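You operate a simulated robot arm through the tools that you are given. There is no shell and no other tool.

The job below is to be done with a simulated robot arm. You get a single attempt, and the scene is never put back.

## Task
Fit the 3.5 spacer and the 8.0 impeller on motor 2, then spin a nut on by hand.
Fine: spacer from the rail; finger tight; lock the shaft for the nut and free it after.

Only the result counts: the job must be done as asked and must still hold three seconds after the hand-in. Knocking over, shifting, dropping, spilling or breaking anything else fails it.

## Robot
A 7-joint arm with a fingered hand, fixed in place. Base frame: the origin is at the foot of the arm, x ahead of it, y to its left, z up. Lengths are in m, angles in rad, forces in N, time in s.
Its first joint turns from -1.204 to 3.002 rad. Payload 5 kg.
The tool frame sits at the grasp point between the pads (the TCP): z along the fingers, y along the line on which they close. The tips reach 0.032 m beyond it. Largest opening 0.16 m; the body of the gripper starts 0.089 m behind the TCP. The gripper is a hand of 3 fingers: y runs from the thumb to the fingers, the wrist lies at [0, 0, -0.252] in the tool frame, and closing takes about 1.5 s.
Orientation is that of the tool frame in the base frame, as a unit quaternion [x, y, z, w]. With the fingers straight down and closing along the base's y, the tool's x points along the base's -x, its y along +y and its z along -z.

## Interface
- The arm moves only by the tool arm_command. Its argument "increments" is a list of rows, each an object (a shift or turn left out is 0, a gripper value left out holds the last) with "slide": the shift along the tool's x, y, z in m, a list of three; "rot": the turn, a rotation vector about the tool's x, y, z in rad, a list of three. In form: [{"slide": [tx, ty, tz], "rot": [wx, wy, wz]}, ...]. A call has 1 to 20 rows; each row shifts and turns the commanded pose from where the row before left it, along the tool's axes as they then stand. "hand" is the gripper command, from -1 (shut) to 1 (fully open), values between in proportion, set as the call begins (left out, the last holds). Rows are played at 5 a second. More than 0.05 m and 0.15 rad between two rows, or a gripper value outside its range, and nothing of the call is played. Where a pose cannot be reached the arm comes as near as it can. A force on the tool above 40 N (or 10 N above the force at the start of the call, whichever is more), or a blocked arm, ends the call early, and 0.2 s more pass. Each finger travels about 0.108 m/s and halts on what it meets, pressing with about 21 N; the grip force reading is that of the motor and also rises with nothing between the fingers. The clock runs only during rows and for 0.2 s after the last one: add rows that do not move to give the fingers time. The reply holds the time, the measured pose of the TCP, the force on the tool along the base axes, the opening and the grip force, in the units named above and with some noise, with the torque about the TCP (base axes, N m) and any sound that the robot's microphone picked up.
- Cameras (640 x 400 px; columns grow to the right, rows downward): "scene" is fixed at [0.2206, 0.4974, 1.324]; the picture's right is [-0.84, -0.54, 0.00], its down [-0.16, 0.25, -0.96] and it looks along [0.52, -0.80, -0.29] (base axes); focal length 343 px, centre (320, 200). "wrist" rides on the gripper at [0.065, -0.004, -0.116] in the tool frame; the picture's right is [0.06, 1.00, 0.00], its down [-0.87, 0.05, -0.49] and it looks along [-0.49, 0.03, 0.87] (tool axes); focal length 261 px, centre (320, 200). There is no depth. A picture from a camera that has moved, and an enlarged one, comes with that camera's place and axes in the base frame and with its lens.
- camera(camera): a new picture of that camera. The clock stands still meanwhile.
- lift_body(by): slides the trunk up (or, below 0, down) by that many m; the arm rides with it, the base frame stays. It gives what a move gives, with no picture.
- grasp_type(shape): the hand has 3 fingers and takes this shape, open, in about a second: jaw (thumb against the fingers, like two jaws); tri (thumb and two fingers); tip (a fingertip pinch); poke (one finger out to press); point (the index stretched); flat (the hand flat); cup (the hand cupped); fist (a fist). The gripper value then closes the fingers along that shape, each until it touches; the sizes above hold for jaw. It gives what a move gives, with no picture.
- enlarge(camera, box): a new picture of the part [left, top, right, bottom] of that camera's present view, enlarged. The clock stands still meanwhile.
- close_job(): hands the job in; it is judged then, once.

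Places have to be worked out from the pictures, the camera data and where the tool is seen. Open the gripper and draw the arm clear of the work before you hand the job in, unless the task says otherwise.

The tools are called after "Call:" as a command line: name --argument value ..., lists and objects as JSON in quotes. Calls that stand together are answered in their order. arm_command: Moves the arm, as the interface text tells. Its arguments: {"type":"object","properties":{"increments":{"type":"array","items":{"type":"object","properties":{"slide":{"type":"array","items":{"type":"number"}},"rot":{"type":"array","items":{"type":"number"}}}}},"hand":{"type":"number"}},"required":["increments"]} The other tools are called the same way: lift_body (by) slides the trunk up or down; grasp_type (shape) gives the hand a shape; camera (camera) takes a picture; enlarge (camera, box) takes an enlarged picture of a part of a camera's view; close_job () hands the job in.

At the start:

```text
clock: 0.0
eef_pos: [0.7633, -0.1226, 1.2286]
tcp_rot: [0.001, 1.0, 0.0, -0.001]
ft_force: [-0.1, 0.0, 0.0]
wrist_torque: [-0.03, 0.0, 0.03]
width: 0.1601
finger_force: 0.3
shape: jaw
trunk travel left (down, up): [-0.725, 0.215]
```

scene: 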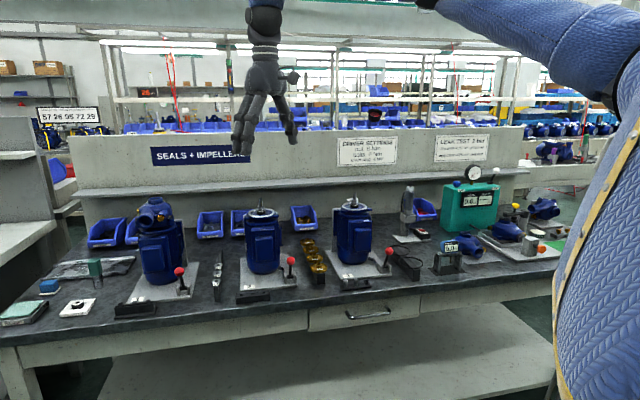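
wrist: 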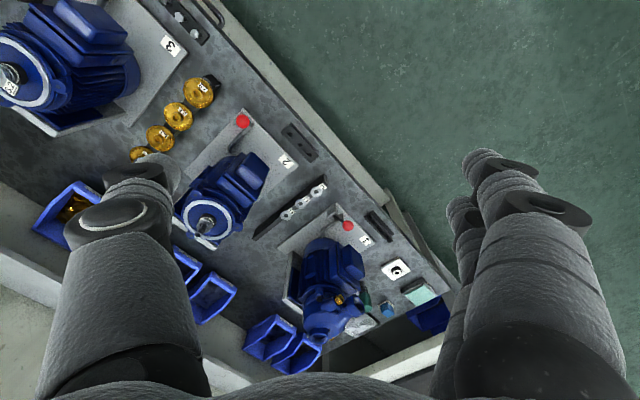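

The scene shows three motors on a bench with impellers, spacer rail and bins. I'll enlarge parts of the scene to read the labels and locate parts.

Call:
enlarge --camera "scene" --box '[200, 180, 340, 310]'

Call:
enlarge --camera "scene" --box '[290, 180, 450, 300]'

Call:
enlarge --camera "scene" --box '[0, 190, 220, 330]'

Call:
enlarge --camera "wrist" --box '[100, 50, 400, 250]'

Call:
enlarge --camera "scene" --box '[320, 120, 500, 180]'

```text
3.08 times, centred on (270, 245) of scene
camera zoom: at [0.2206, 0.4974, 1.324], right [-0.84, -0.54, 0.0], down [-0.16, 0.25, -0.96], along [0.52, -0.8, -0.29], focal length 1056 px, centre (474, 62)
```

zoom: 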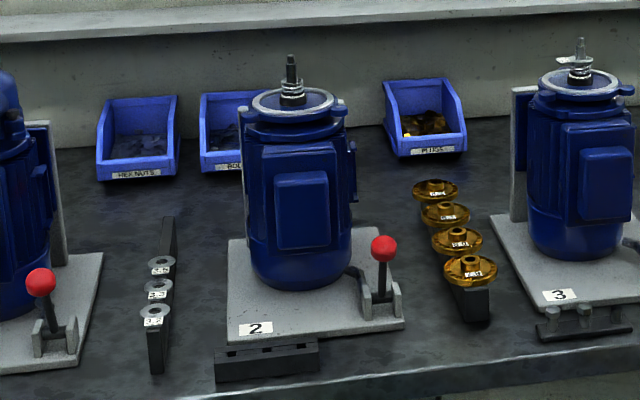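

```text
3.33 times, centred on (370, 240) of scene
camera zoom: at [0.2206, 0.4974, 1.324], right [-0.84, -0.54, 0.0], down [-0.16, 0.25, -0.96], along [0.52, -0.8, -0.29], focal length 1145 px, centre (153, 67)
```

zoom: 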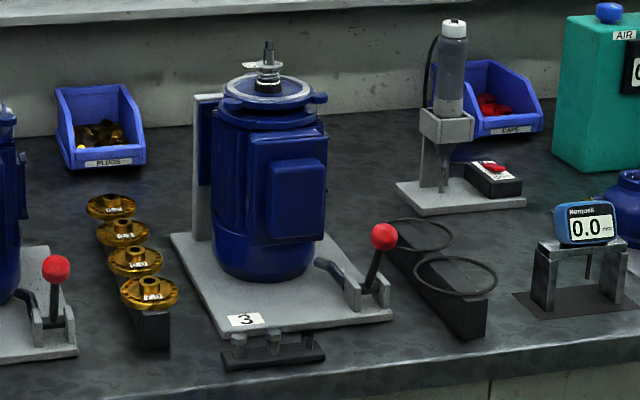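

```text
2.86 times, centred on (110, 260) of scene
camera zoom: at [0.2206, 0.4974, 1.324], right [-0.84, -0.54, 0.0], down [-0.16, 0.25, -0.96], along [0.52, -0.8, -0.29], focal length 981 px, centre (920, 29)
```

zoom: 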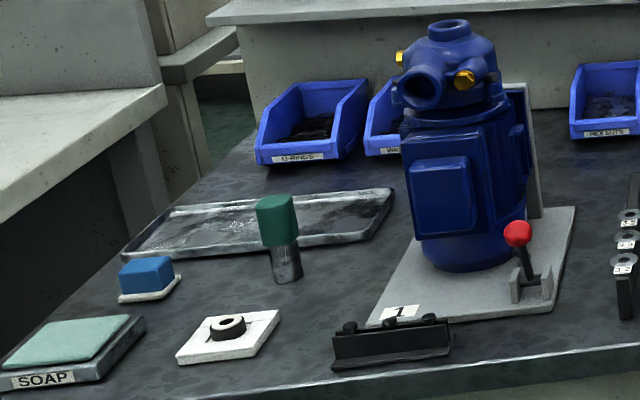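

```text
2.00 times, centred on (250, 150) of wrist
camera zoom: at [0.6975, -0.1267, 1.3444], right [-0.06, 1.0, 0.0], down [0.87, 0.05, 0.49], along [0.49, 0.03, -0.87], focal length 521 px, centre (460, 300)
```

zoom: 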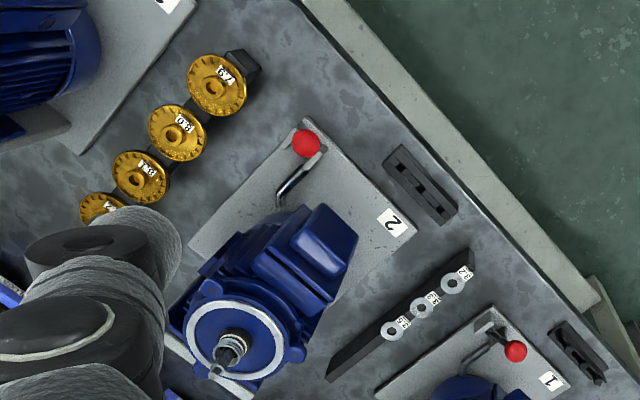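

```text
3.56 times, centred on (410, 150) of scene
camera zoom: at [0.2206, 0.4974, 1.324], right [-0.84, -0.54, 0.0], down [-0.16, 0.25, -0.96], along [0.52, -0.8, -0.29], focal length 1221 px, centre (0, 378)
```

zoom: 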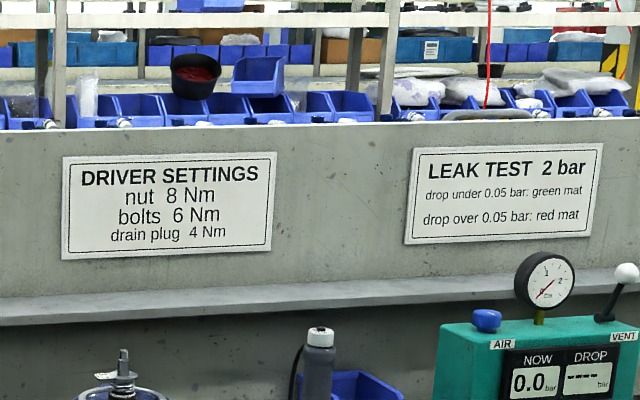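

The labels need a closer look before moving anything. I'll enlarge the rail, impellers and lever areas further.

Call:
enlarge --camera "wrist" --box '[270, 170, 350, 220]'

Call:
enlarge --camera "wrist" --box '[130, 65, 230, 165]'

Call:
enlarge --camera "scene" --box '[240, 190, 300, 230]'

Call:
enlarge --camera "scene" --box '[270, 245, 310, 285]'

Call:
enlarge --camera "scene" --box '[205, 250, 245, 300]'

```text
8.00 times, centred on (310, 195) of wrist
camera zoom: at [0.6975, -0.1267, 1.3444], right [-0.06, 1.0, 0.0], down [0.87, 0.05, 0.49], along [0.49, 0.03, -0.87], focal length 2085 px, centre (400, 240)
```

zoom: 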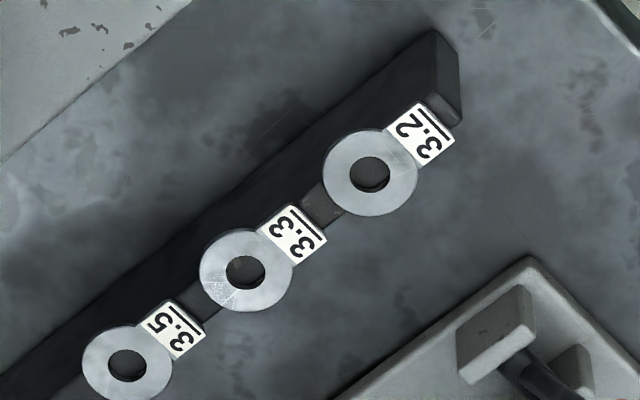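

```text
4.00 times, centred on (180, 115) of wrist
camera zoom: at [0.6975, -0.1267, 1.3444], right [-0.06, 1.0, 0.0], down [0.87, 0.05, 0.49], along [0.49, 0.03, -0.87], focal length 1043 px, centre (880, 540)
```

zoom: 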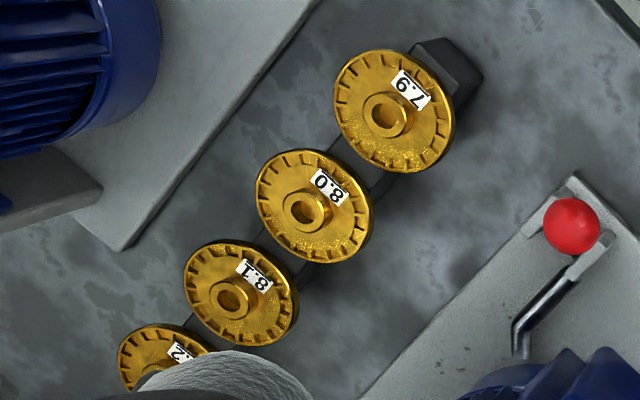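

```text
10.00 times, centred on (270, 210) of scene
camera zoom: at [0.2206, 0.4974, 1.324], right [-0.84, -0.54, 0.0], down [-0.16, 0.25, -0.96], along [0.52, -0.8, -0.29], focal length 3434 px, centre (820, 100)
```

zoom: 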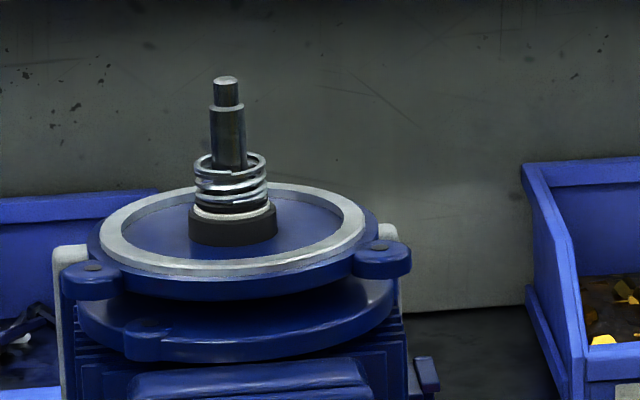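

```text
10.00 times, centred on (290, 265) of scene
camera zoom: at [0.2206, 0.4974, 1.324], right [-0.84, -0.54, 0.0], down [-0.16, 0.25, -0.96], along [0.52, -0.8, -0.29], focal length 3434 px, centre (620, -450)
```

zoom: 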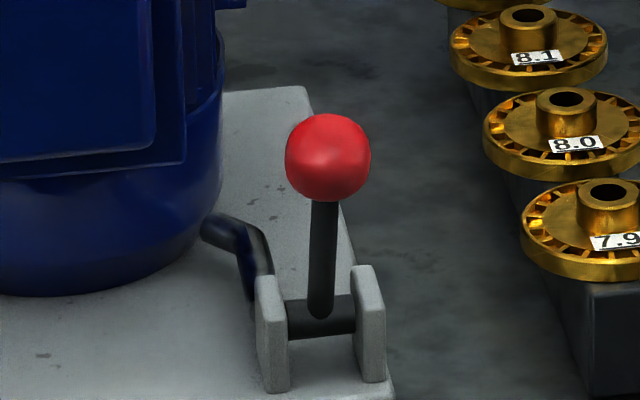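

```text
8.00 times, centred on (225, 275) of scene
camera zoom: at [0.2206, 0.4974, 1.324], right [-0.84, -0.54, 0.0], down [-0.16, 0.25, -0.96], along [0.52, -0.8, -0.29], focal length 2747 px, centre (1080, -400)
```

zoom: 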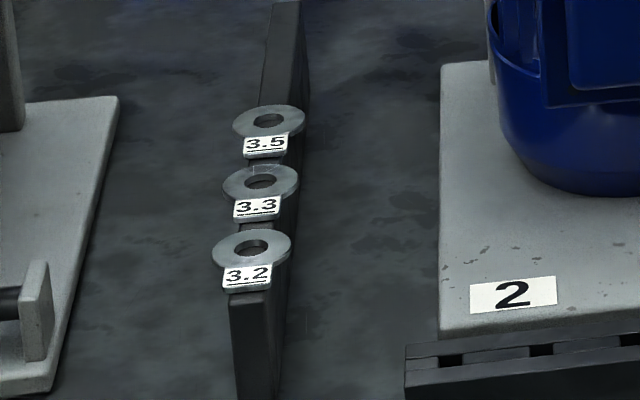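

The spacers read 3.2, 3.3 and 3.5 and impeller 8.0 is the second from the front, but the nut bin looks far away. I'll look at the racks in front of the motors and the bins more closely for nuts.

Call:
enlarge --camera "scene" --box '[235, 280, 305, 310]'

Call:
enlarge --camera "scene" --box '[335, 268, 395, 298]'

Call:
enlarge --camera "scene" --box '[105, 290, 165, 320]'

Call:
enlarge --camera "scene" --box '[190, 200, 270, 245]'

Call:
enlarge --camera "wrist" --box '[270, 110, 340, 160]'

Call:
enlarge --camera "scene" --box '[390, 170, 570, 290]'

```text
9.14 times, centred on (270, 295) of scene
camera zoom: at [0.2206, 0.4974, 1.324], right [-0.84, -0.54, 0.0], down [-0.16, 0.25, -0.96], along [0.52, -0.8, -0.29], focal length 3139 px, centre (777, -669)
```

zoom: 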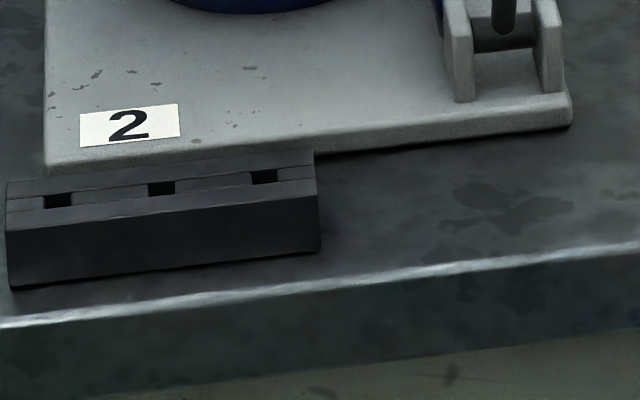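

```text
10.67 times, centred on (365, 283) of scene
camera zoom: at [0.2206, 0.4974, 1.324], right [-0.84, -0.54, 0.0], down [-0.16, 0.25, -0.96], along [0.52, -0.8, -0.29], focal length 3663 px, centre (-160, -685)
```

zoom: 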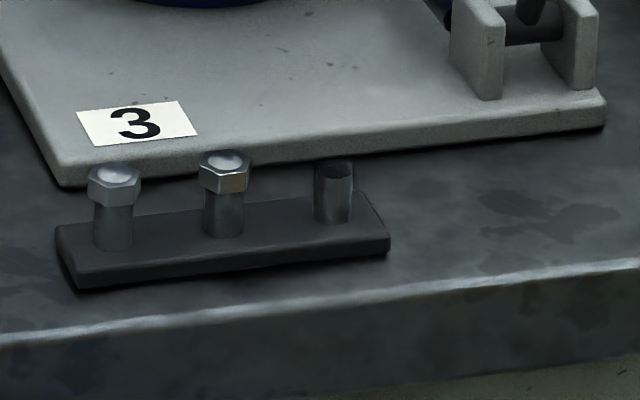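

```text
10.67 times, centred on (135, 305) of scene
camera zoom: at [0.2206, 0.4974, 1.324], right [-0.84, -0.54, 0.0], down [-0.16, 0.25, -0.96], along [0.52, -0.8, -0.29], focal length 3663 px, centre (2293, -920)
```

zoom: 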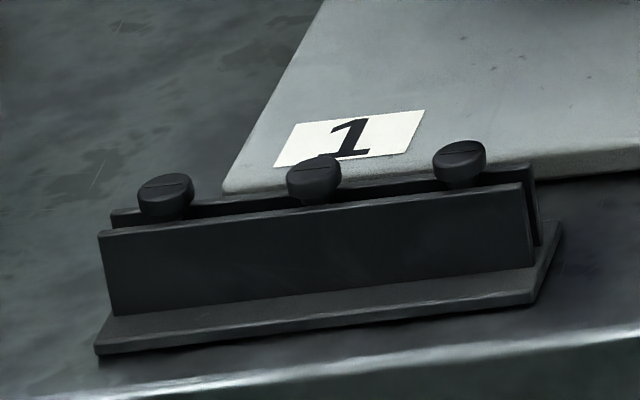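

```text
8.00 times, centred on (230, 222) of scene
camera zoom: at [0.2206, 0.4974, 1.324], right [-0.84, -0.54, 0.0], down [-0.16, 0.25, -0.96], along [0.52, -0.8, -0.29], focal length 2747 px, centre (1040, 20)
```

zoom: 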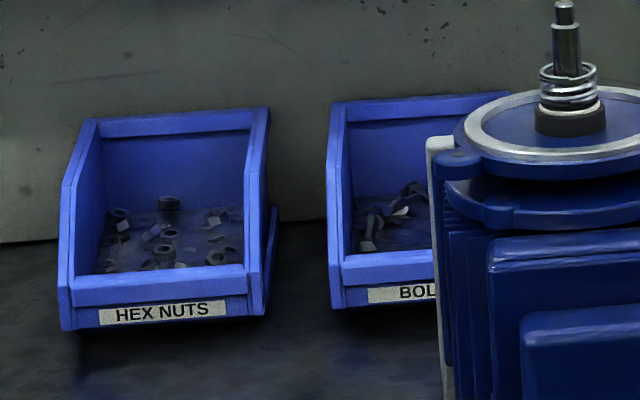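

```text
8.00 times, centred on (305, 135) of wrist
camera zoom: at [0.6975, -0.1267, 1.3444], right [-0.06, 1.0, 0.0], down [0.87, 0.05, 0.49], along [0.49, 0.03, -0.87], focal length 2085 px, centre (440, 720)
```

zoom: 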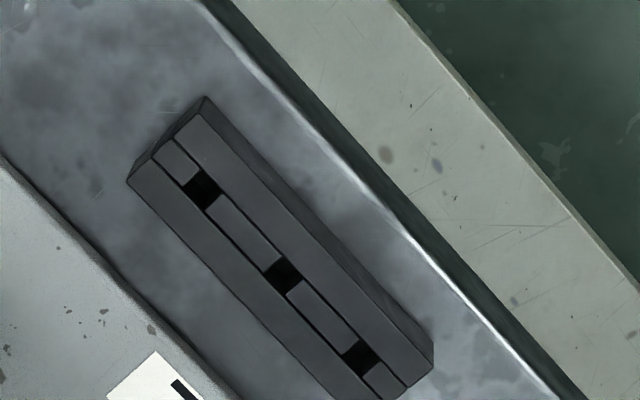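

```text
3.33 times, centred on (480, 230) of scene
camera zoom: at [0.2206, 0.4974, 1.324], right [-0.84, -0.54, 0.0], down [-0.16, 0.25, -0.96], along [0.52, -0.8, -0.29], focal length 1145 px, centre (-213, 100)
```

zoom: 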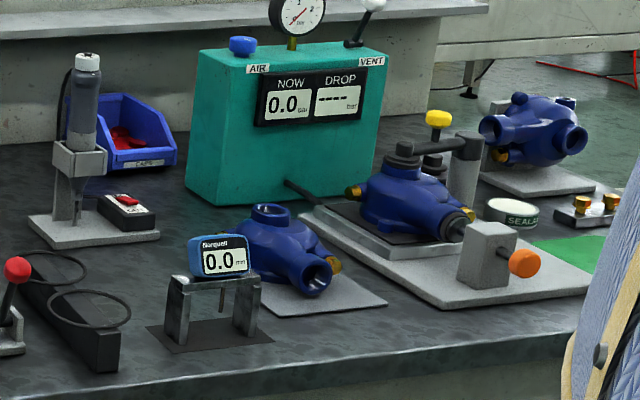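

The rack in front of motor 3 holds two nuts on posts at about (0.65, -0.34), which is within reach, while the bin is not. Next I look at the hand and then turn it so it closes along the bench.

Call:
enlarge --camera "scene" --box '[200, 0, 340, 170]'

Call:
arm_command --increments '[{"rot": [0, 0, 0.131]}, {"rot": [0, 0, 0.131]}, {"rot": [0, 0, 0.131]}, {"rot": [0, 0, 0.131]}, {"rot": [0, 0, 0.131]}, {"rot": [0, 0, 0.131]}, {}]' --hand 1

Call:
camera --camera "wrist"

Call:
camera --camera "scene"

```text
2.35 times, centred on (270, 85) of scene
camera zoom: at [0.2206, 0.4974, 1.324], right [-0.84, -0.54, 0.0], down [-0.16, 0.25, -0.96], along [0.52, -0.8, -0.29], focal length 808 px, centre (438, 471)
```

zoom: 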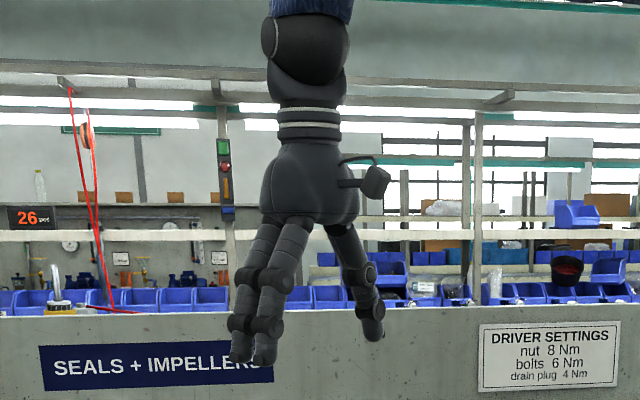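

```text
clock: 1.6
eef_pos: [0.7624, -0.1215, 1.228]
tcp_rot: [0.384, 0.923, 0.0, 0.0]
ft_force: [0.2, -0.4, -0.3]
wrist_torque: [0.01, 0.0, 0.01]
width: 0.16
finger_force: 0.0
shape: jaw
trunk travel left (down, up): [-0.725, 0.215]
```

```text
taken
camera wrist: at [0.7133, -0.0785, 1.3443], right [0.66, 0.75, 0.0], down [0.65, -0.58, 0.49], along [0.37, -0.33, -0.87], focal length 261 px, centre (320, 200)
```

wrist: 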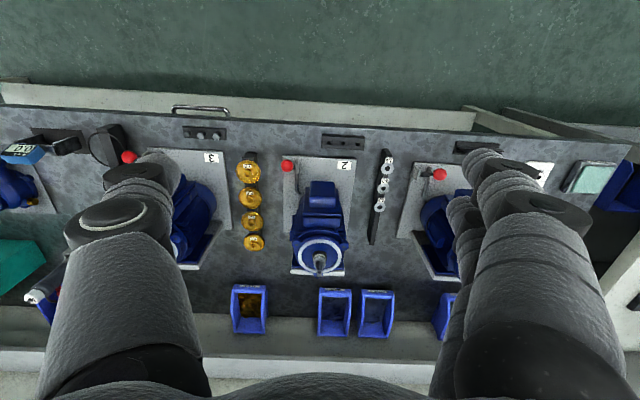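

```text
taken
```

scene: 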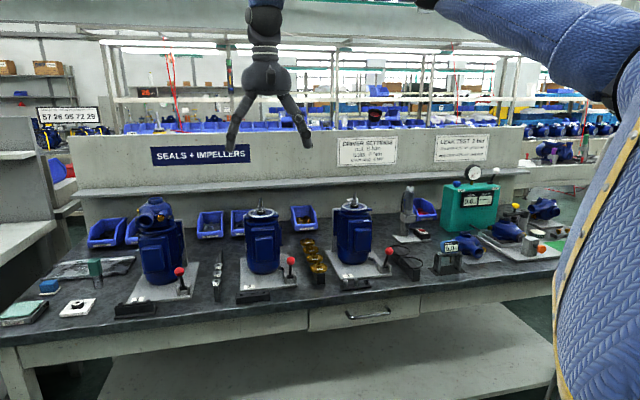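

The view now shows motor 2, impellers, the spacer rail and the nut rack all together. I'll enlarge each for positions and the lever state.

Call:
enlarge --camera "wrist" --box '[270, 140, 370, 290]'

Call:
enlarge --camera "wrist" --box '[370, 140, 450, 250]'

Call:
enlarge --camera "wrist" --box '[170, 110, 290, 260]'

Call:
enlarge --camera "wrist" --box '[180, 115, 240, 175]'

Call:
enlarge --camera "wrist" --box '[290, 230, 350, 290]'

Call:
enlarge --camera "wrist" --box '[270, 150, 320, 190]'

```text
2.67 times, centred on (320, 215) of wrist
camera zoom: at [0.7133, -0.0785, 1.3443], right [0.66, 0.75, 0.0], down [0.65, -0.58, 0.49], along [0.37, -0.33, -0.87], focal length 695 px, centre (320, 160)
```

zoom: 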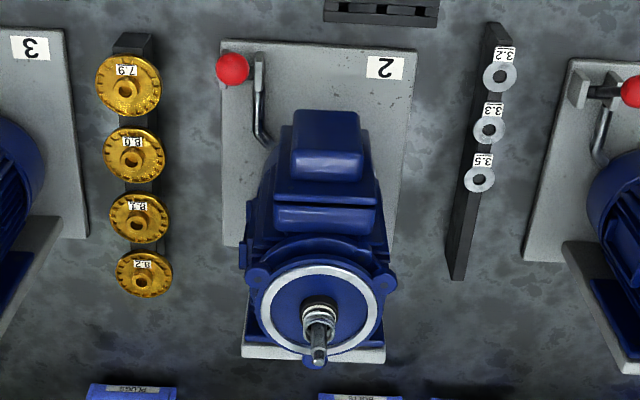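

```text
3.64 times, centred on (410, 195) of wrist
camera zoom: at [0.7133, -0.0785, 1.3443], right [0.66, 0.75, 0.0], down [0.65, -0.58, 0.49], along [0.37, -0.33, -0.87], focal length 948 px, centre (-7, 218)
```

zoom: 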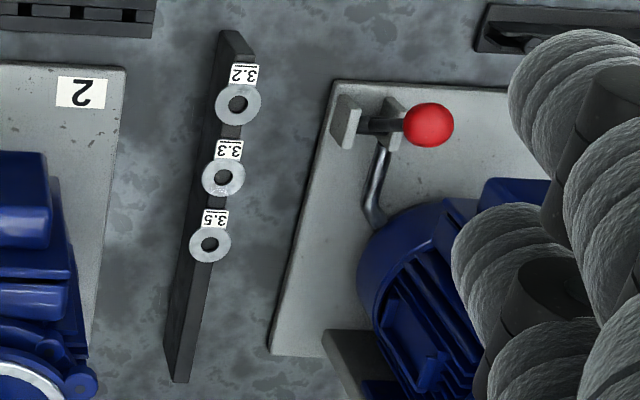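

```text
2.67 times, centred on (230, 185) of wrist
camera zoom: at [0.7133, -0.0785, 1.3443], right [0.66, 0.75, 0.0], down [0.65, -0.58, 0.49], along [0.37, -0.33, -0.87], focal length 695 px, centre (560, 240)
```

zoom: 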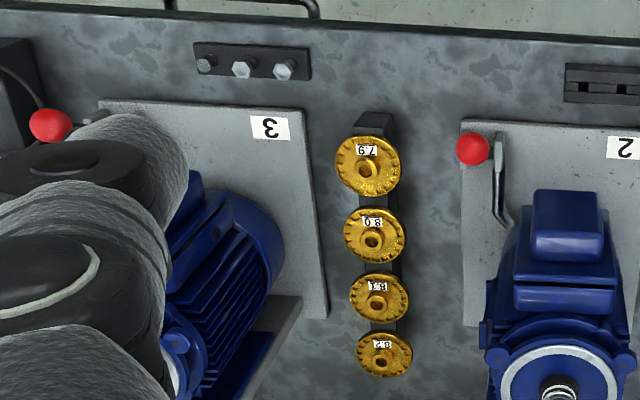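

```text
6.67 times, centred on (210, 145) of wrist
camera zoom: at [0.7133, -0.0785, 1.3443], right [0.66, 0.75, 0.0], down [0.65, -0.58, 0.49], along [0.37, -0.33, -0.87], focal length 1738 px, centre (1053, 567)
```

zoom: 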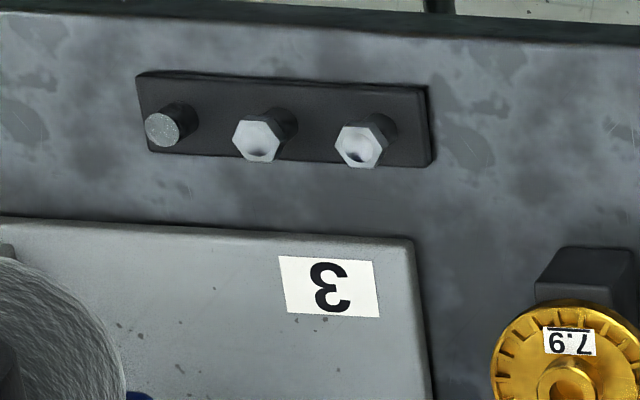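

```text
6.67 times, centred on (320, 260) of wrist
camera zoom: at [0.7133, -0.0785, 1.3443], right [0.66, 0.75, 0.0], down [0.65, -0.58, 0.49], along [0.37, -0.33, -0.87], focal length 1738 px, centre (320, -200)
```

zoom: 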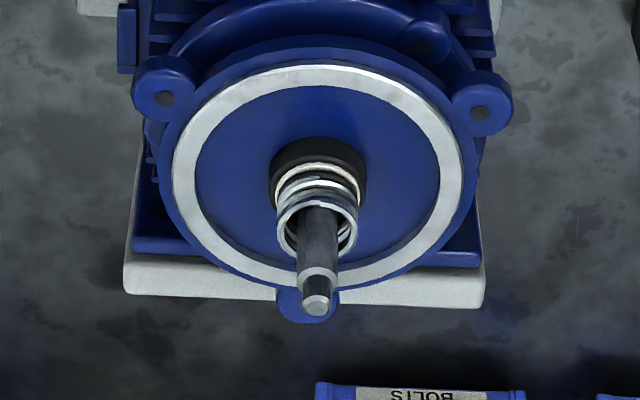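

```text
10.00 times, centred on (295, 170) of wrist
camera zoom: at [0.7133, -0.0785, 1.3443], right [0.66, 0.75, 0.0], down [0.65, -0.58, 0.49], along [0.37, -0.33, -0.87], focal length 2606 px, centre (570, 500)
```

zoom: 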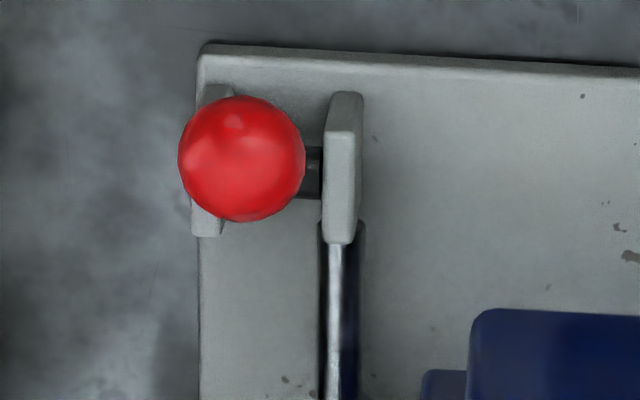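

Lever 2's ball is at about (0.823, -0.265, 0.833) and leans toward the front edge; the shaft tip is near (0.976, -0.309, 1.00). I test the reach above the shaft at a safe height.

Call:
arm_command --increments '[{"slide": [-0.04, 0.003, 0]}, {"slide": [-0.04, 0.003, 0]}, {"slide": [-0.04, 0.003, 0]}, {"slide": [-0.04, 0.003, 0]}, {"slide": [-0.04, 0.003, 0]}, {"slide": [-0.04, 0.003, 0]}, {"slide": [-0.04, 0.002, 0]}, {}, {}]'

Call:
camera --camera "wrist"

Call:
camera --camera "scene"

```text
clock: 3.6
eef_pos: [0.9766, -0.309, 1.2287]
tcp_rot: [0.383, 0.924, 0.0, 0.0]
ft_force: [0.6, -0.5, -0.7]
wrist_torque: [-0.02, -0.01, 0.01]
width: 0.1599
finger_force: 0.1
shape: jaw
trunk travel left (down, up): [-0.725, 0.215]
```

```text
taken
camera wrist: at [0.9269, -0.2668, 1.3445], right [0.66, 0.75, 0.0], down [0.65, -0.58, 0.49], along [0.37, -0.33, -0.87], focal length 261 px, centre (320, 200)
```

wrist: 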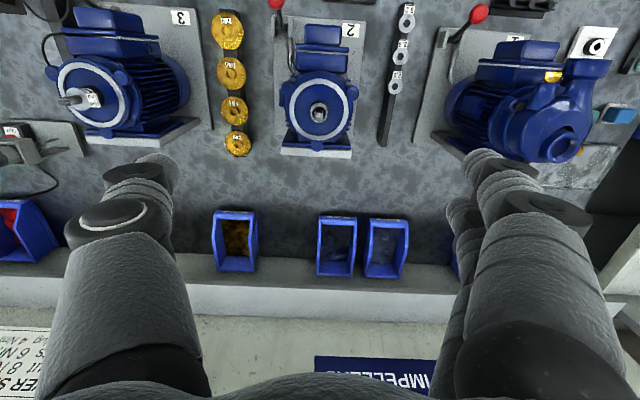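

```text
taken
```

scene: 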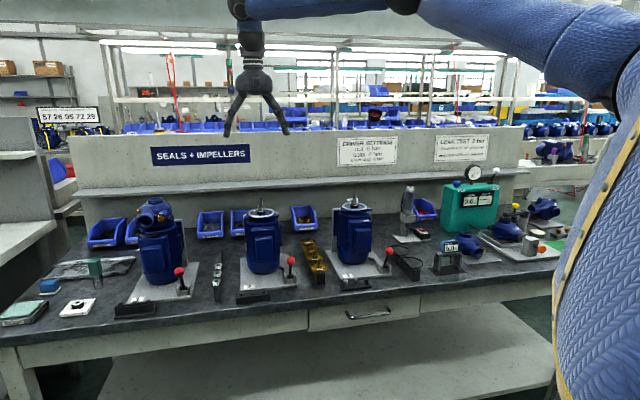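

The arm reaches over the shaft with the tool vertical, and the shaft shows up where predicted. I'll test the farther spacer 3.5 spot, about (1.067, -0.19), at the same height.

Call:
arm_command --increments '[{"slide": [0.01, 0.037, 0]}, {"slide": [0.01, 0.037, 0]}, {"slide": [0.0, 0.037, 0]}, {"slide": [0.0, 0.037, 0]}, {}, {}]'

Call:
camera --camera "wrist"

```text
clock: 5.0
eef_pos: [1.0435, -0.1894, 1.2334]
tcp_rot: [0.382, 0.924, 0.0, 0.0]
ft_force: [0.2, 0.5, 0.2]
wrist_torque: [-0.03, 0.02, -0.01]
width: 0.16
finger_force: 0.1
shape: jaw
out of reach, approached as far as the arm can: row 4
trunk travel left (down, up): [-0.725, 0.215]
```

```text
taken
camera wrist: at [0.9932, -0.1463, 1.3496], right [0.66, 0.75, 0.0], down [0.65, -0.58, 0.49], along [0.37, -0.33, -0.87], focal length 261 px, centre (320, 200)
```

wrist: 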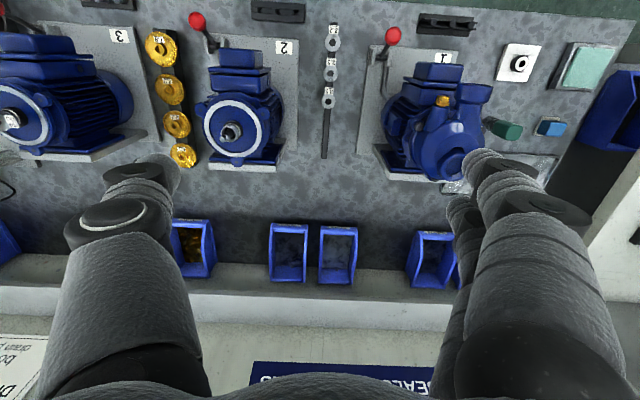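

Reach ends near 1.06 m with the tool vertical, so spacer 3.5 will need a slight tilt. I enlarge this view to triangulate the spacer, shaft and lever with wrist-camera pairs.

Call:
enlarge --camera "wrist" --box '[290, 20, 370, 110]'

Call:
enlarge --camera "wrist" --box '[200, 90, 260, 150]'

Call:
enlarge --camera "wrist" --box '[140, 0, 230, 80]'

```text
4.44 times, centred on (330, 65) of wrist
camera zoom: at [0.9932, -0.1463, 1.3496], right [0.66, 0.75, 0.0], down [0.65, -0.58, 0.49], along [0.37, -0.33, -0.87], focal length 1158 px, centre (276, 800)
```

zoom: 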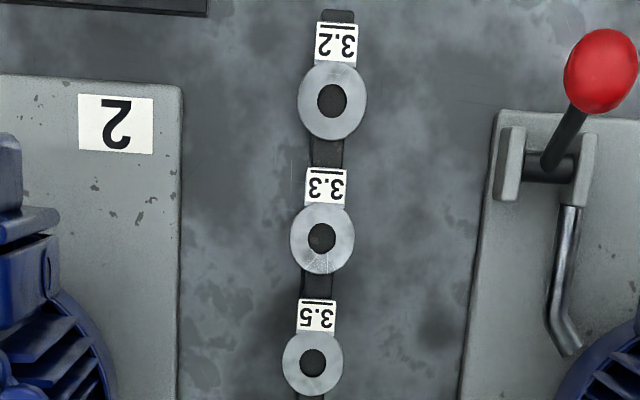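

```text
6.67 times, centred on (230, 120) of wrist
camera zoom: at [0.9932, -0.1463, 1.3496], right [0.66, 0.75, 0.0], down [0.65, -0.58, 0.49], along [0.37, -0.33, -0.87], focal length 1738 px, centre (920, 733)
```

zoom: 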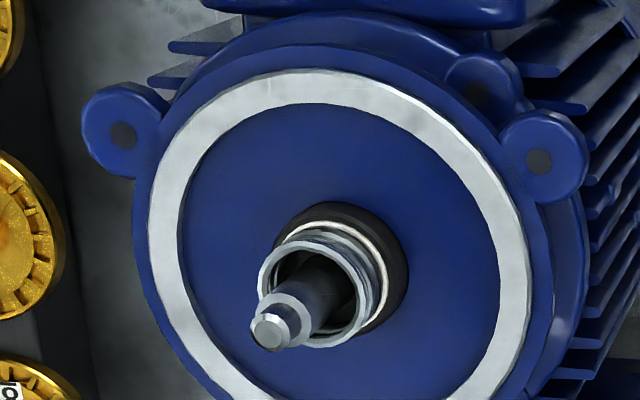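

```text
5.00 times, centred on (185, 40) of wrist
camera zoom: at [0.9932, -0.1463, 1.3496], right [0.66, 0.75, 0.0], down [0.65, -0.58, 0.49], along [0.37, -0.33, -0.87], focal length 1303 px, centre (995, 1000)
```

zoom: 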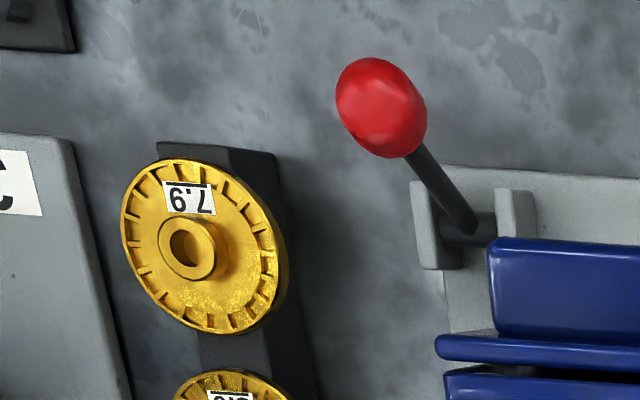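

Spacer 3.5 is at about (1.071, -0.192, 0.773), with the lever leaning to the front by about 25°, which is presumably free. Before any grasp I check in free space how the "tip" and "tri" shapes look and close.

Call:
grasp_type --shape "tip"

Call:
camera --camera "wrist"

Call:
arm_command --increments '[{}, {}, {}, {}, {}, {}, {}, {}]' --hand -1

Call:
camera --camera "wrist"

Call:
enlarge --camera "scene" --box '[180, 0, 320, 170]'

```text
clock: 5.9
eef_pos: [1.0435, -0.1907, 1.234]
tcp_rot: [0.384, 0.923, 0.0, 0.0]
ft_force: [-0.7, 0.0, 0.1]
wrist_torque: [-0.01, 0.01, -0.02]
width: 0.1599
finger_force: 0.0
shape: tip
trunk travel left (down, up): [-0.725, 0.215]
```

```text
taken
camera wrist: at [0.9932, -0.1478, 1.3495], right [0.66, 0.75, 0.0], down [0.65, -0.58, 0.49], along [0.37, -0.33, -0.87], focal length 261 px, centre (320, 200)
```

wrist: 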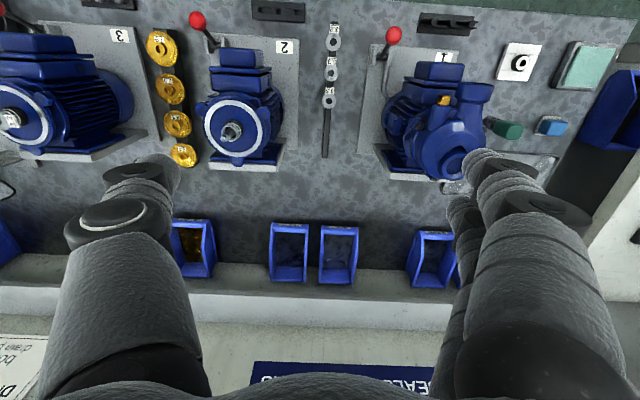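

```text
clock: 7.7
eef_pos: [1.0433, -0.1905, 1.2337]
tcp_rot: [0.384, 0.923, 0.0, 0.0]
ft_force: [0.3, -1.0, -0.7]
wrist_torque: [0.03, -0.03, -0.01]
width: 0.0
finger_force: 21.0
shape: tip
trunk travel left (down, up): [-0.725, 0.215]
```

```text
taken
camera wrist: at [0.9931, -0.1479, 1.3495], right [0.66, 0.75, 0.0], down [0.65, -0.58, 0.49], along [0.37, -0.33, -0.87], focal length 261 px, centre (320, 200)
```

wrist: 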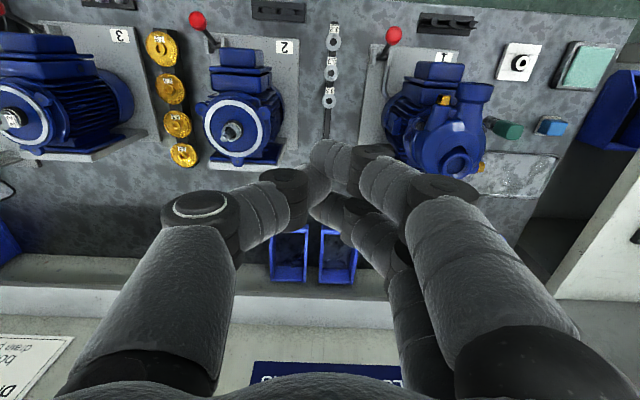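

```text
2.35 times, centred on (250, 85) of scene
camera zoom: at [0.2206, 0.4974, 1.324], right [-0.84, -0.54, 0.0], down [-0.16, 0.25, -0.96], along [0.52, -0.8, -0.29], focal length 808 px, centre (485, 471)
```

zoom: 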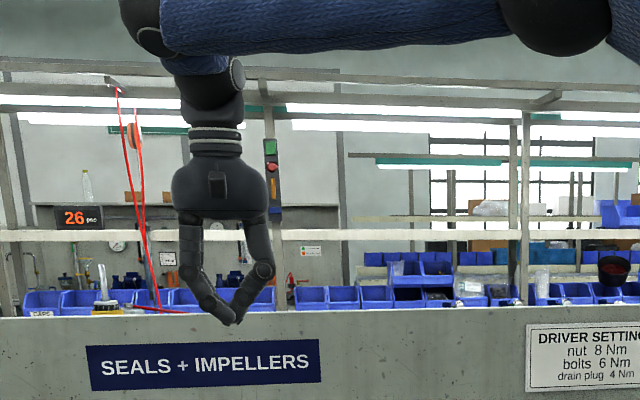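

Closed in "tip", the fingers meet a bit in front of the picture centre. I'll enlarge to see exactly where the tips meet, then look at "tri".

Call:
enlarge --camera "wrist" --box '[240, 120, 420, 250]'

Call:
grasp_type --shape "tri"

Call:
camera --camera "wrist"

Call:
arm_command --increments '[{}, {}, {}, {}, {}, {}, {}, {}]' --hand -1

Call:
enlarge --camera "wrist" --box '[240, 120, 420, 250]'

Call:
enlarge --camera "scene" --box '[180, 0, 320, 170]'

```text
3.08 times, centred on (330, 185) of wrist
camera zoom: at [0.9931, -0.1479, 1.3495], right [0.66, 0.75, 0.0], down [0.65, -0.58, 0.49], along [0.37, -0.33, -0.87], focal length 802 px, centre (289, 246)
```

zoom: 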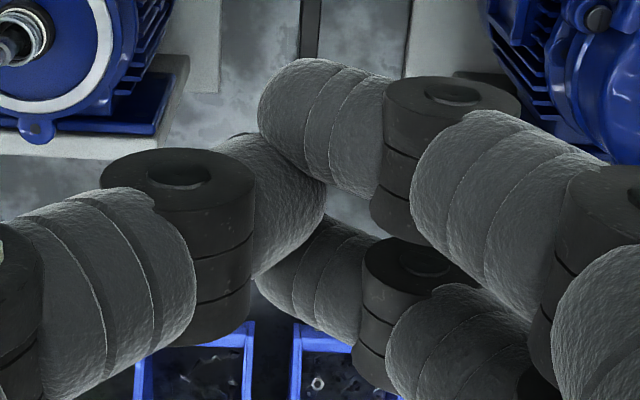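

```text
clock: 8.6
eef_pos: [1.0421, -0.1908, 1.2339]
tcp_rot: [0.384, 0.923, 0.0, 0.0]
ft_force: [0.2, 0.2, 0.2]
wrist_torque: [0.01, -0.02, 0.02]
width: 0.1599
finger_force: 0.0
shape: tri
trunk travel left (down, up): [-0.725, 0.215]
```

```text
taken
camera wrist: at [0.9931, -0.1479, 1.3495], right [0.66, 0.75, 0.0], down [0.65, -0.58, 0.49], along [0.37, -0.33, -0.87], focal length 261 px, centre (320, 200)
```

wrist: 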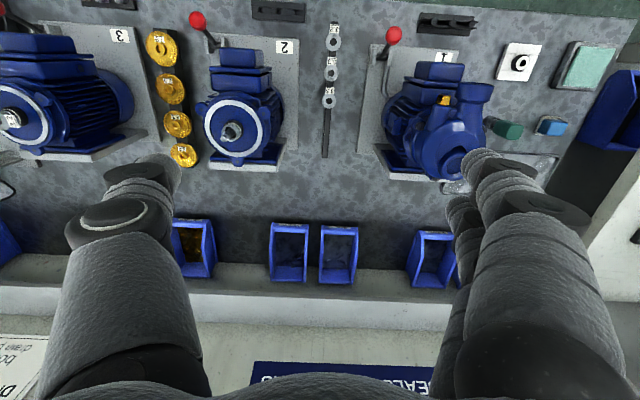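

```text
clock: 10.4
eef_pos: [1.0426, -0.1907, 1.2337]
tcp_rot: [0.383, 0.924, 0.0, -0.001]
ft_force: [0.5, 0.1, -0.4]
wrist_torque: [0.02, 0.01, 0.0]
width: 0.0001
finger_force: 21.0
shape: tri
trunk travel left (down, up): [-0.725, 0.215]
```

```text
3.08 times, centred on (330, 185) of wrist
camera zoom: at [0.9931, -0.1479, 1.3495], right [0.66, 0.75, 0.0], down [0.65, -0.58, 0.49], along [0.37, -0.33, -0.87], focal length 802 px, centre (289, 246)
```

zoom: 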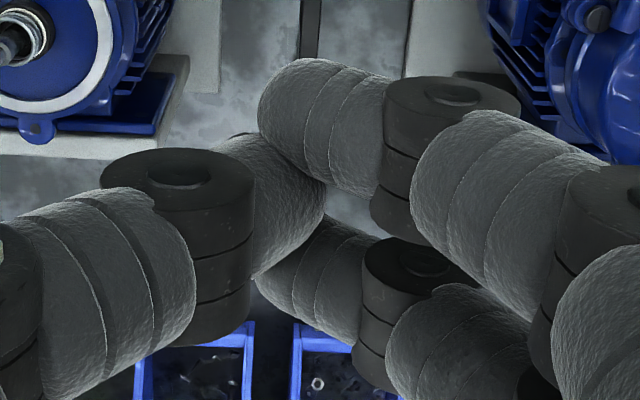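

```text
2.35 times, centred on (250, 85) of scene
camera zoom: at [0.2206, 0.4974, 1.324], right [-0.84, -0.54, 0.0], down [-0.16, 0.25, -0.96], along [0.52, -0.8, -0.29], focal length 808 px, centre (485, 471)
```

zoom: 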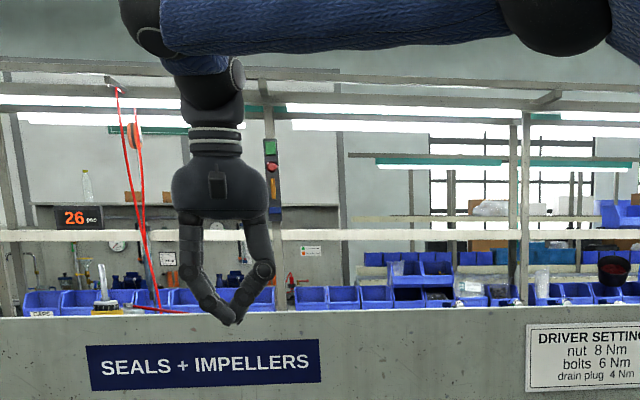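

"Tip" and "tri" close identically as seen. I check "jaw" and the enlarged open state for comparison before deciding.

Call:
grasp_type --shape "jaw"

Call:
arm_command --increments '[{}, {}, {}, {}, {}, {}, {}]' --hand -0.82

Call:
enlarge --camera "wrist" --box '[240, 120, 420, 250]'

Call:
arm_command --increments '[{}, {}, {}]' --hand -1

Call:
enlarge --camera "wrist" --box '[240, 120, 420, 250]'

```text
clock: 11.3
eef_pos: [1.0419, -0.1915, 1.2334]
tcp_rot: [0.384, 0.923, 0.0, 0.0]
ft_force: [-0.3, 0.6, 1.0]
wrist_torque: [0.03, 0.01, 0.0]
width: 0.1601
finger_force: 0.0
shape: jaw
trunk travel left (down, up): [-0.725, 0.215]
```

```text
clock: 12.9
eef_pos: [1.0431, -0.1916, 1.2335]
tcp_rot: [0.383, 0.924, -0.001, 0.0]
ft_force: [0.6, 0.2, -0.4]
wrist_torque: [0.02, 0.03, -0.02]
width: 0.015
finger_force: 0.0
shape: jaw
trunk travel left (down, up): [-0.725, 0.215]
```

```text
3.08 times, centred on (330, 185) of wrist
camera zoom: at [0.9931, -0.1479, 1.3495], right [0.66, 0.75, 0.0], down [0.65, -0.58, 0.49], along [0.37, -0.33, -0.87], focal length 802 px, centre (289, 246)
```

zoom: 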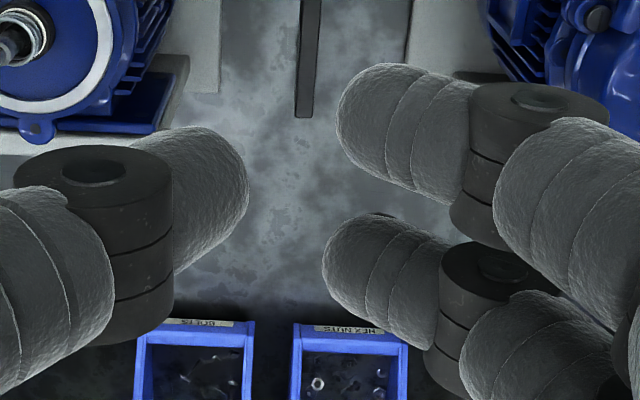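

```text
clock: 13.7
eef_pos: [1.0423, -0.1901, 1.2337]
tcp_rot: [0.384, 0.924, 0.0, 0.0]
ft_force: [0.6, -0.3, -0.1]
wrist_torque: [-0.01, -0.02, 0.02]
width: 0.0
finger_force: 20.8
shape: jaw
trunk travel left (down, up): [-0.725, 0.215]
```

```text
3.08 times, centred on (330, 185) of wrist
camera zoom: at [0.9931, -0.1479, 1.3495], right [0.66, 0.75, 0.0], down [0.65, -0.58, 0.49], along [0.37, -0.33, -0.87], focal length 802 px, centre (289, 246)
```

zoom: 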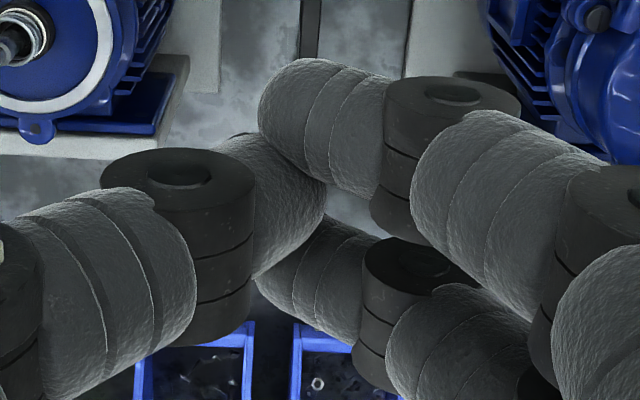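

All shapes look alike, so I'll use jaw. I set a 50 mm opening, tilt the fingers inward 0.28 rad about the closing axis, and shift above spacer 3.5 while still high.

Call:
arm_command --increments '[{"rot": [0, -0.14, 0]}, {"rot": [0, -0.14, 0]}, {"slide": [-0.0208, 0.019, 0.006]}, {}, {}]' --hand -0.375

Call:
camera --camera "wrist"

Call:
camera --camera "scene"

```text
clock: 14.9
eef_pos: [1.0715, -0.191, 1.229]
tcp_rot: [0.378, 0.915, -0.053, 0.128]
ft_force: [0.2, 0.0, 0.5]
wrist_torque: [-0.05, 0.02, -0.03]
width: 0.0495
finger_force: 0.0
shape: jaw
trunk travel left (down, up): [-0.725, 0.215]
```

```text
taken
camera wrist: at [1.0006, -0.1278, 1.3224], right [0.66, 0.75, -0.02], down [0.53, -0.46, 0.71], along [0.52, -0.48, -0.7], focal length 261 px, centre (320, 200)
```

wrist: 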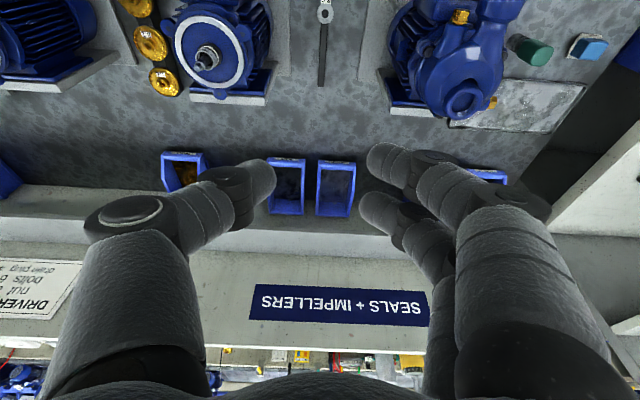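

```text
taken
```

scene: 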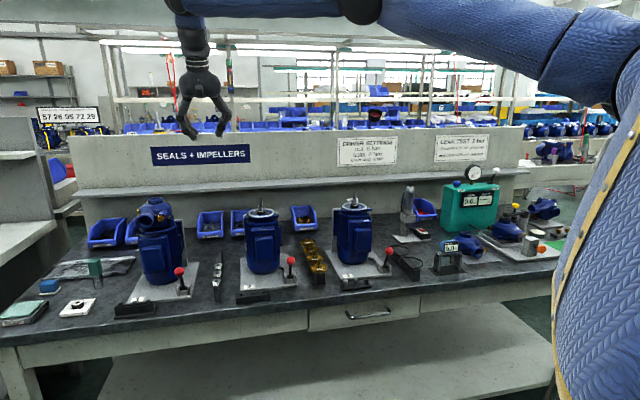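

Position is as wanted, above spacer 3.5. I lower the trunk 0.28 m and look again.

Call:
lift_body --by -0.28

Call:
camera --camera "wrist"

Call:
camera --camera "scene"

```text
clock: 17.7
eef_pos: [1.0695, -0.1925, 0.9507]
tcp_rot: [0.379, 0.915, -0.054, 0.129]
ft_force: [-0.2, -0.3, -0.1]
wrist_torque: [-0.05, -0.03, 0.0]
width: 0.0493
finger_force: 0.1
shape: jaw
trunk travel left (down, up): [-0.445, 0.495]
```

```text
taken
camera wrist: at [0.9992, -0.1287, 1.0438], right [0.66, 0.75, -0.02], down [0.53, -0.46, 0.71], along [0.52, -0.48, -0.7], focal length 261 px, centre (320, 200)
```

wrist: 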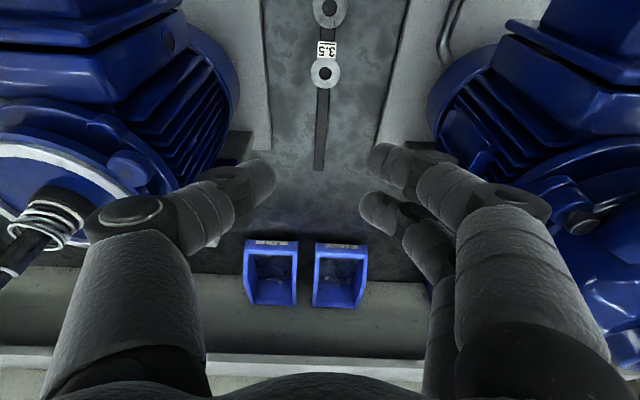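

```text
taken
```

scene: 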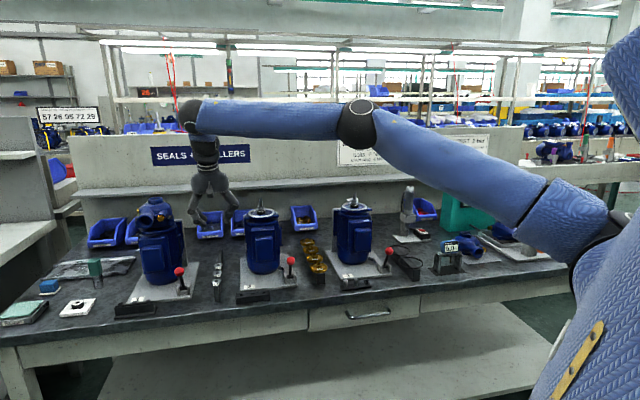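

The hand hangs well between motors 1 and 2. I enlarge on the spacer to refine its position relative to the TCP.

Call:
enlarge --camera "wrist" --box '[280, 0, 370, 110]'

```text
3.64 times, centred on (325, 55) of wrist
camera zoom: at [0.9992, -0.1287, 1.0438], right [0.66, 0.75, -0.02], down [0.53, -0.46, 0.71], along [0.52, -0.48, -0.7], focal length 948 px, centre (302, 727)
```

zoom: 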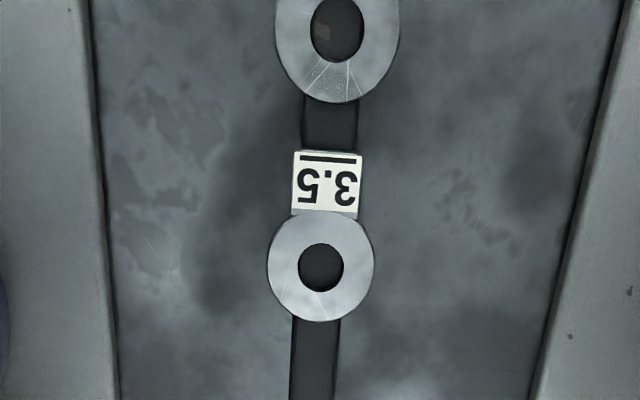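

The spacer centre checks out at (1.0716, -0.1922, ~0.773), nearly under the TCP. I lower the trunk another 0.11 m, which leaves the fingertips about 35 mm above it.

Call:
lift_body --by -0.11

Call:
camera --camera "wrist"

Call:
enlarge --camera "wrist" --box '[240, 60, 400, 220]'

```text
clock: 19.1
eef_pos: [1.0687, -0.1917, 0.8418]
tcp_rot: [0.38, 0.914, -0.054, 0.129]
ft_force: [0.6, -0.7, 0.2]
wrist_torque: [0.02, -0.04, -0.05]
width: 0.0497
finger_force: 0.0
shape: jaw
trunk travel left (down, up): [-0.335, 0.605]
```

```text
taken
camera wrist: at [0.9991, -0.1287, 0.9341], right [0.66, 0.75, -0.02], down [0.53, -0.46, 0.71], along [0.52, -0.48, -0.7], focal length 261 px, centre (320, 200)
```

wrist: 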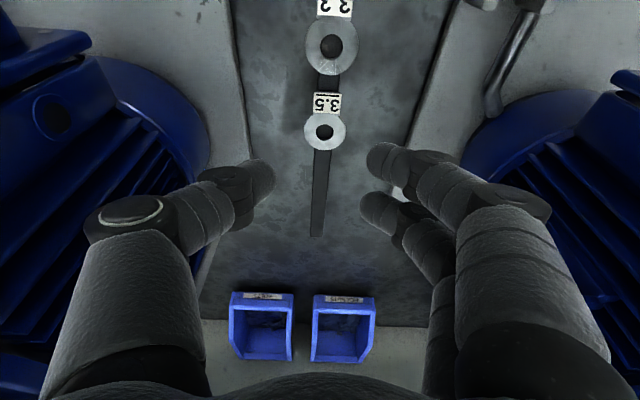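

```text
2.50 times, centred on (320, 140) of wrist
camera zoom: at [0.9991, -0.1287, 0.9341], right [0.66, 0.75, -0.02], down [0.53, -0.46, 0.71], along [0.52, -0.48, -0.7], focal length 652 px, centre (320, 350)
```

zoom: 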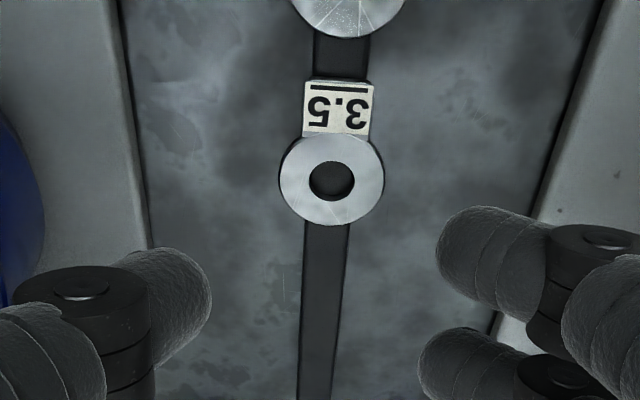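

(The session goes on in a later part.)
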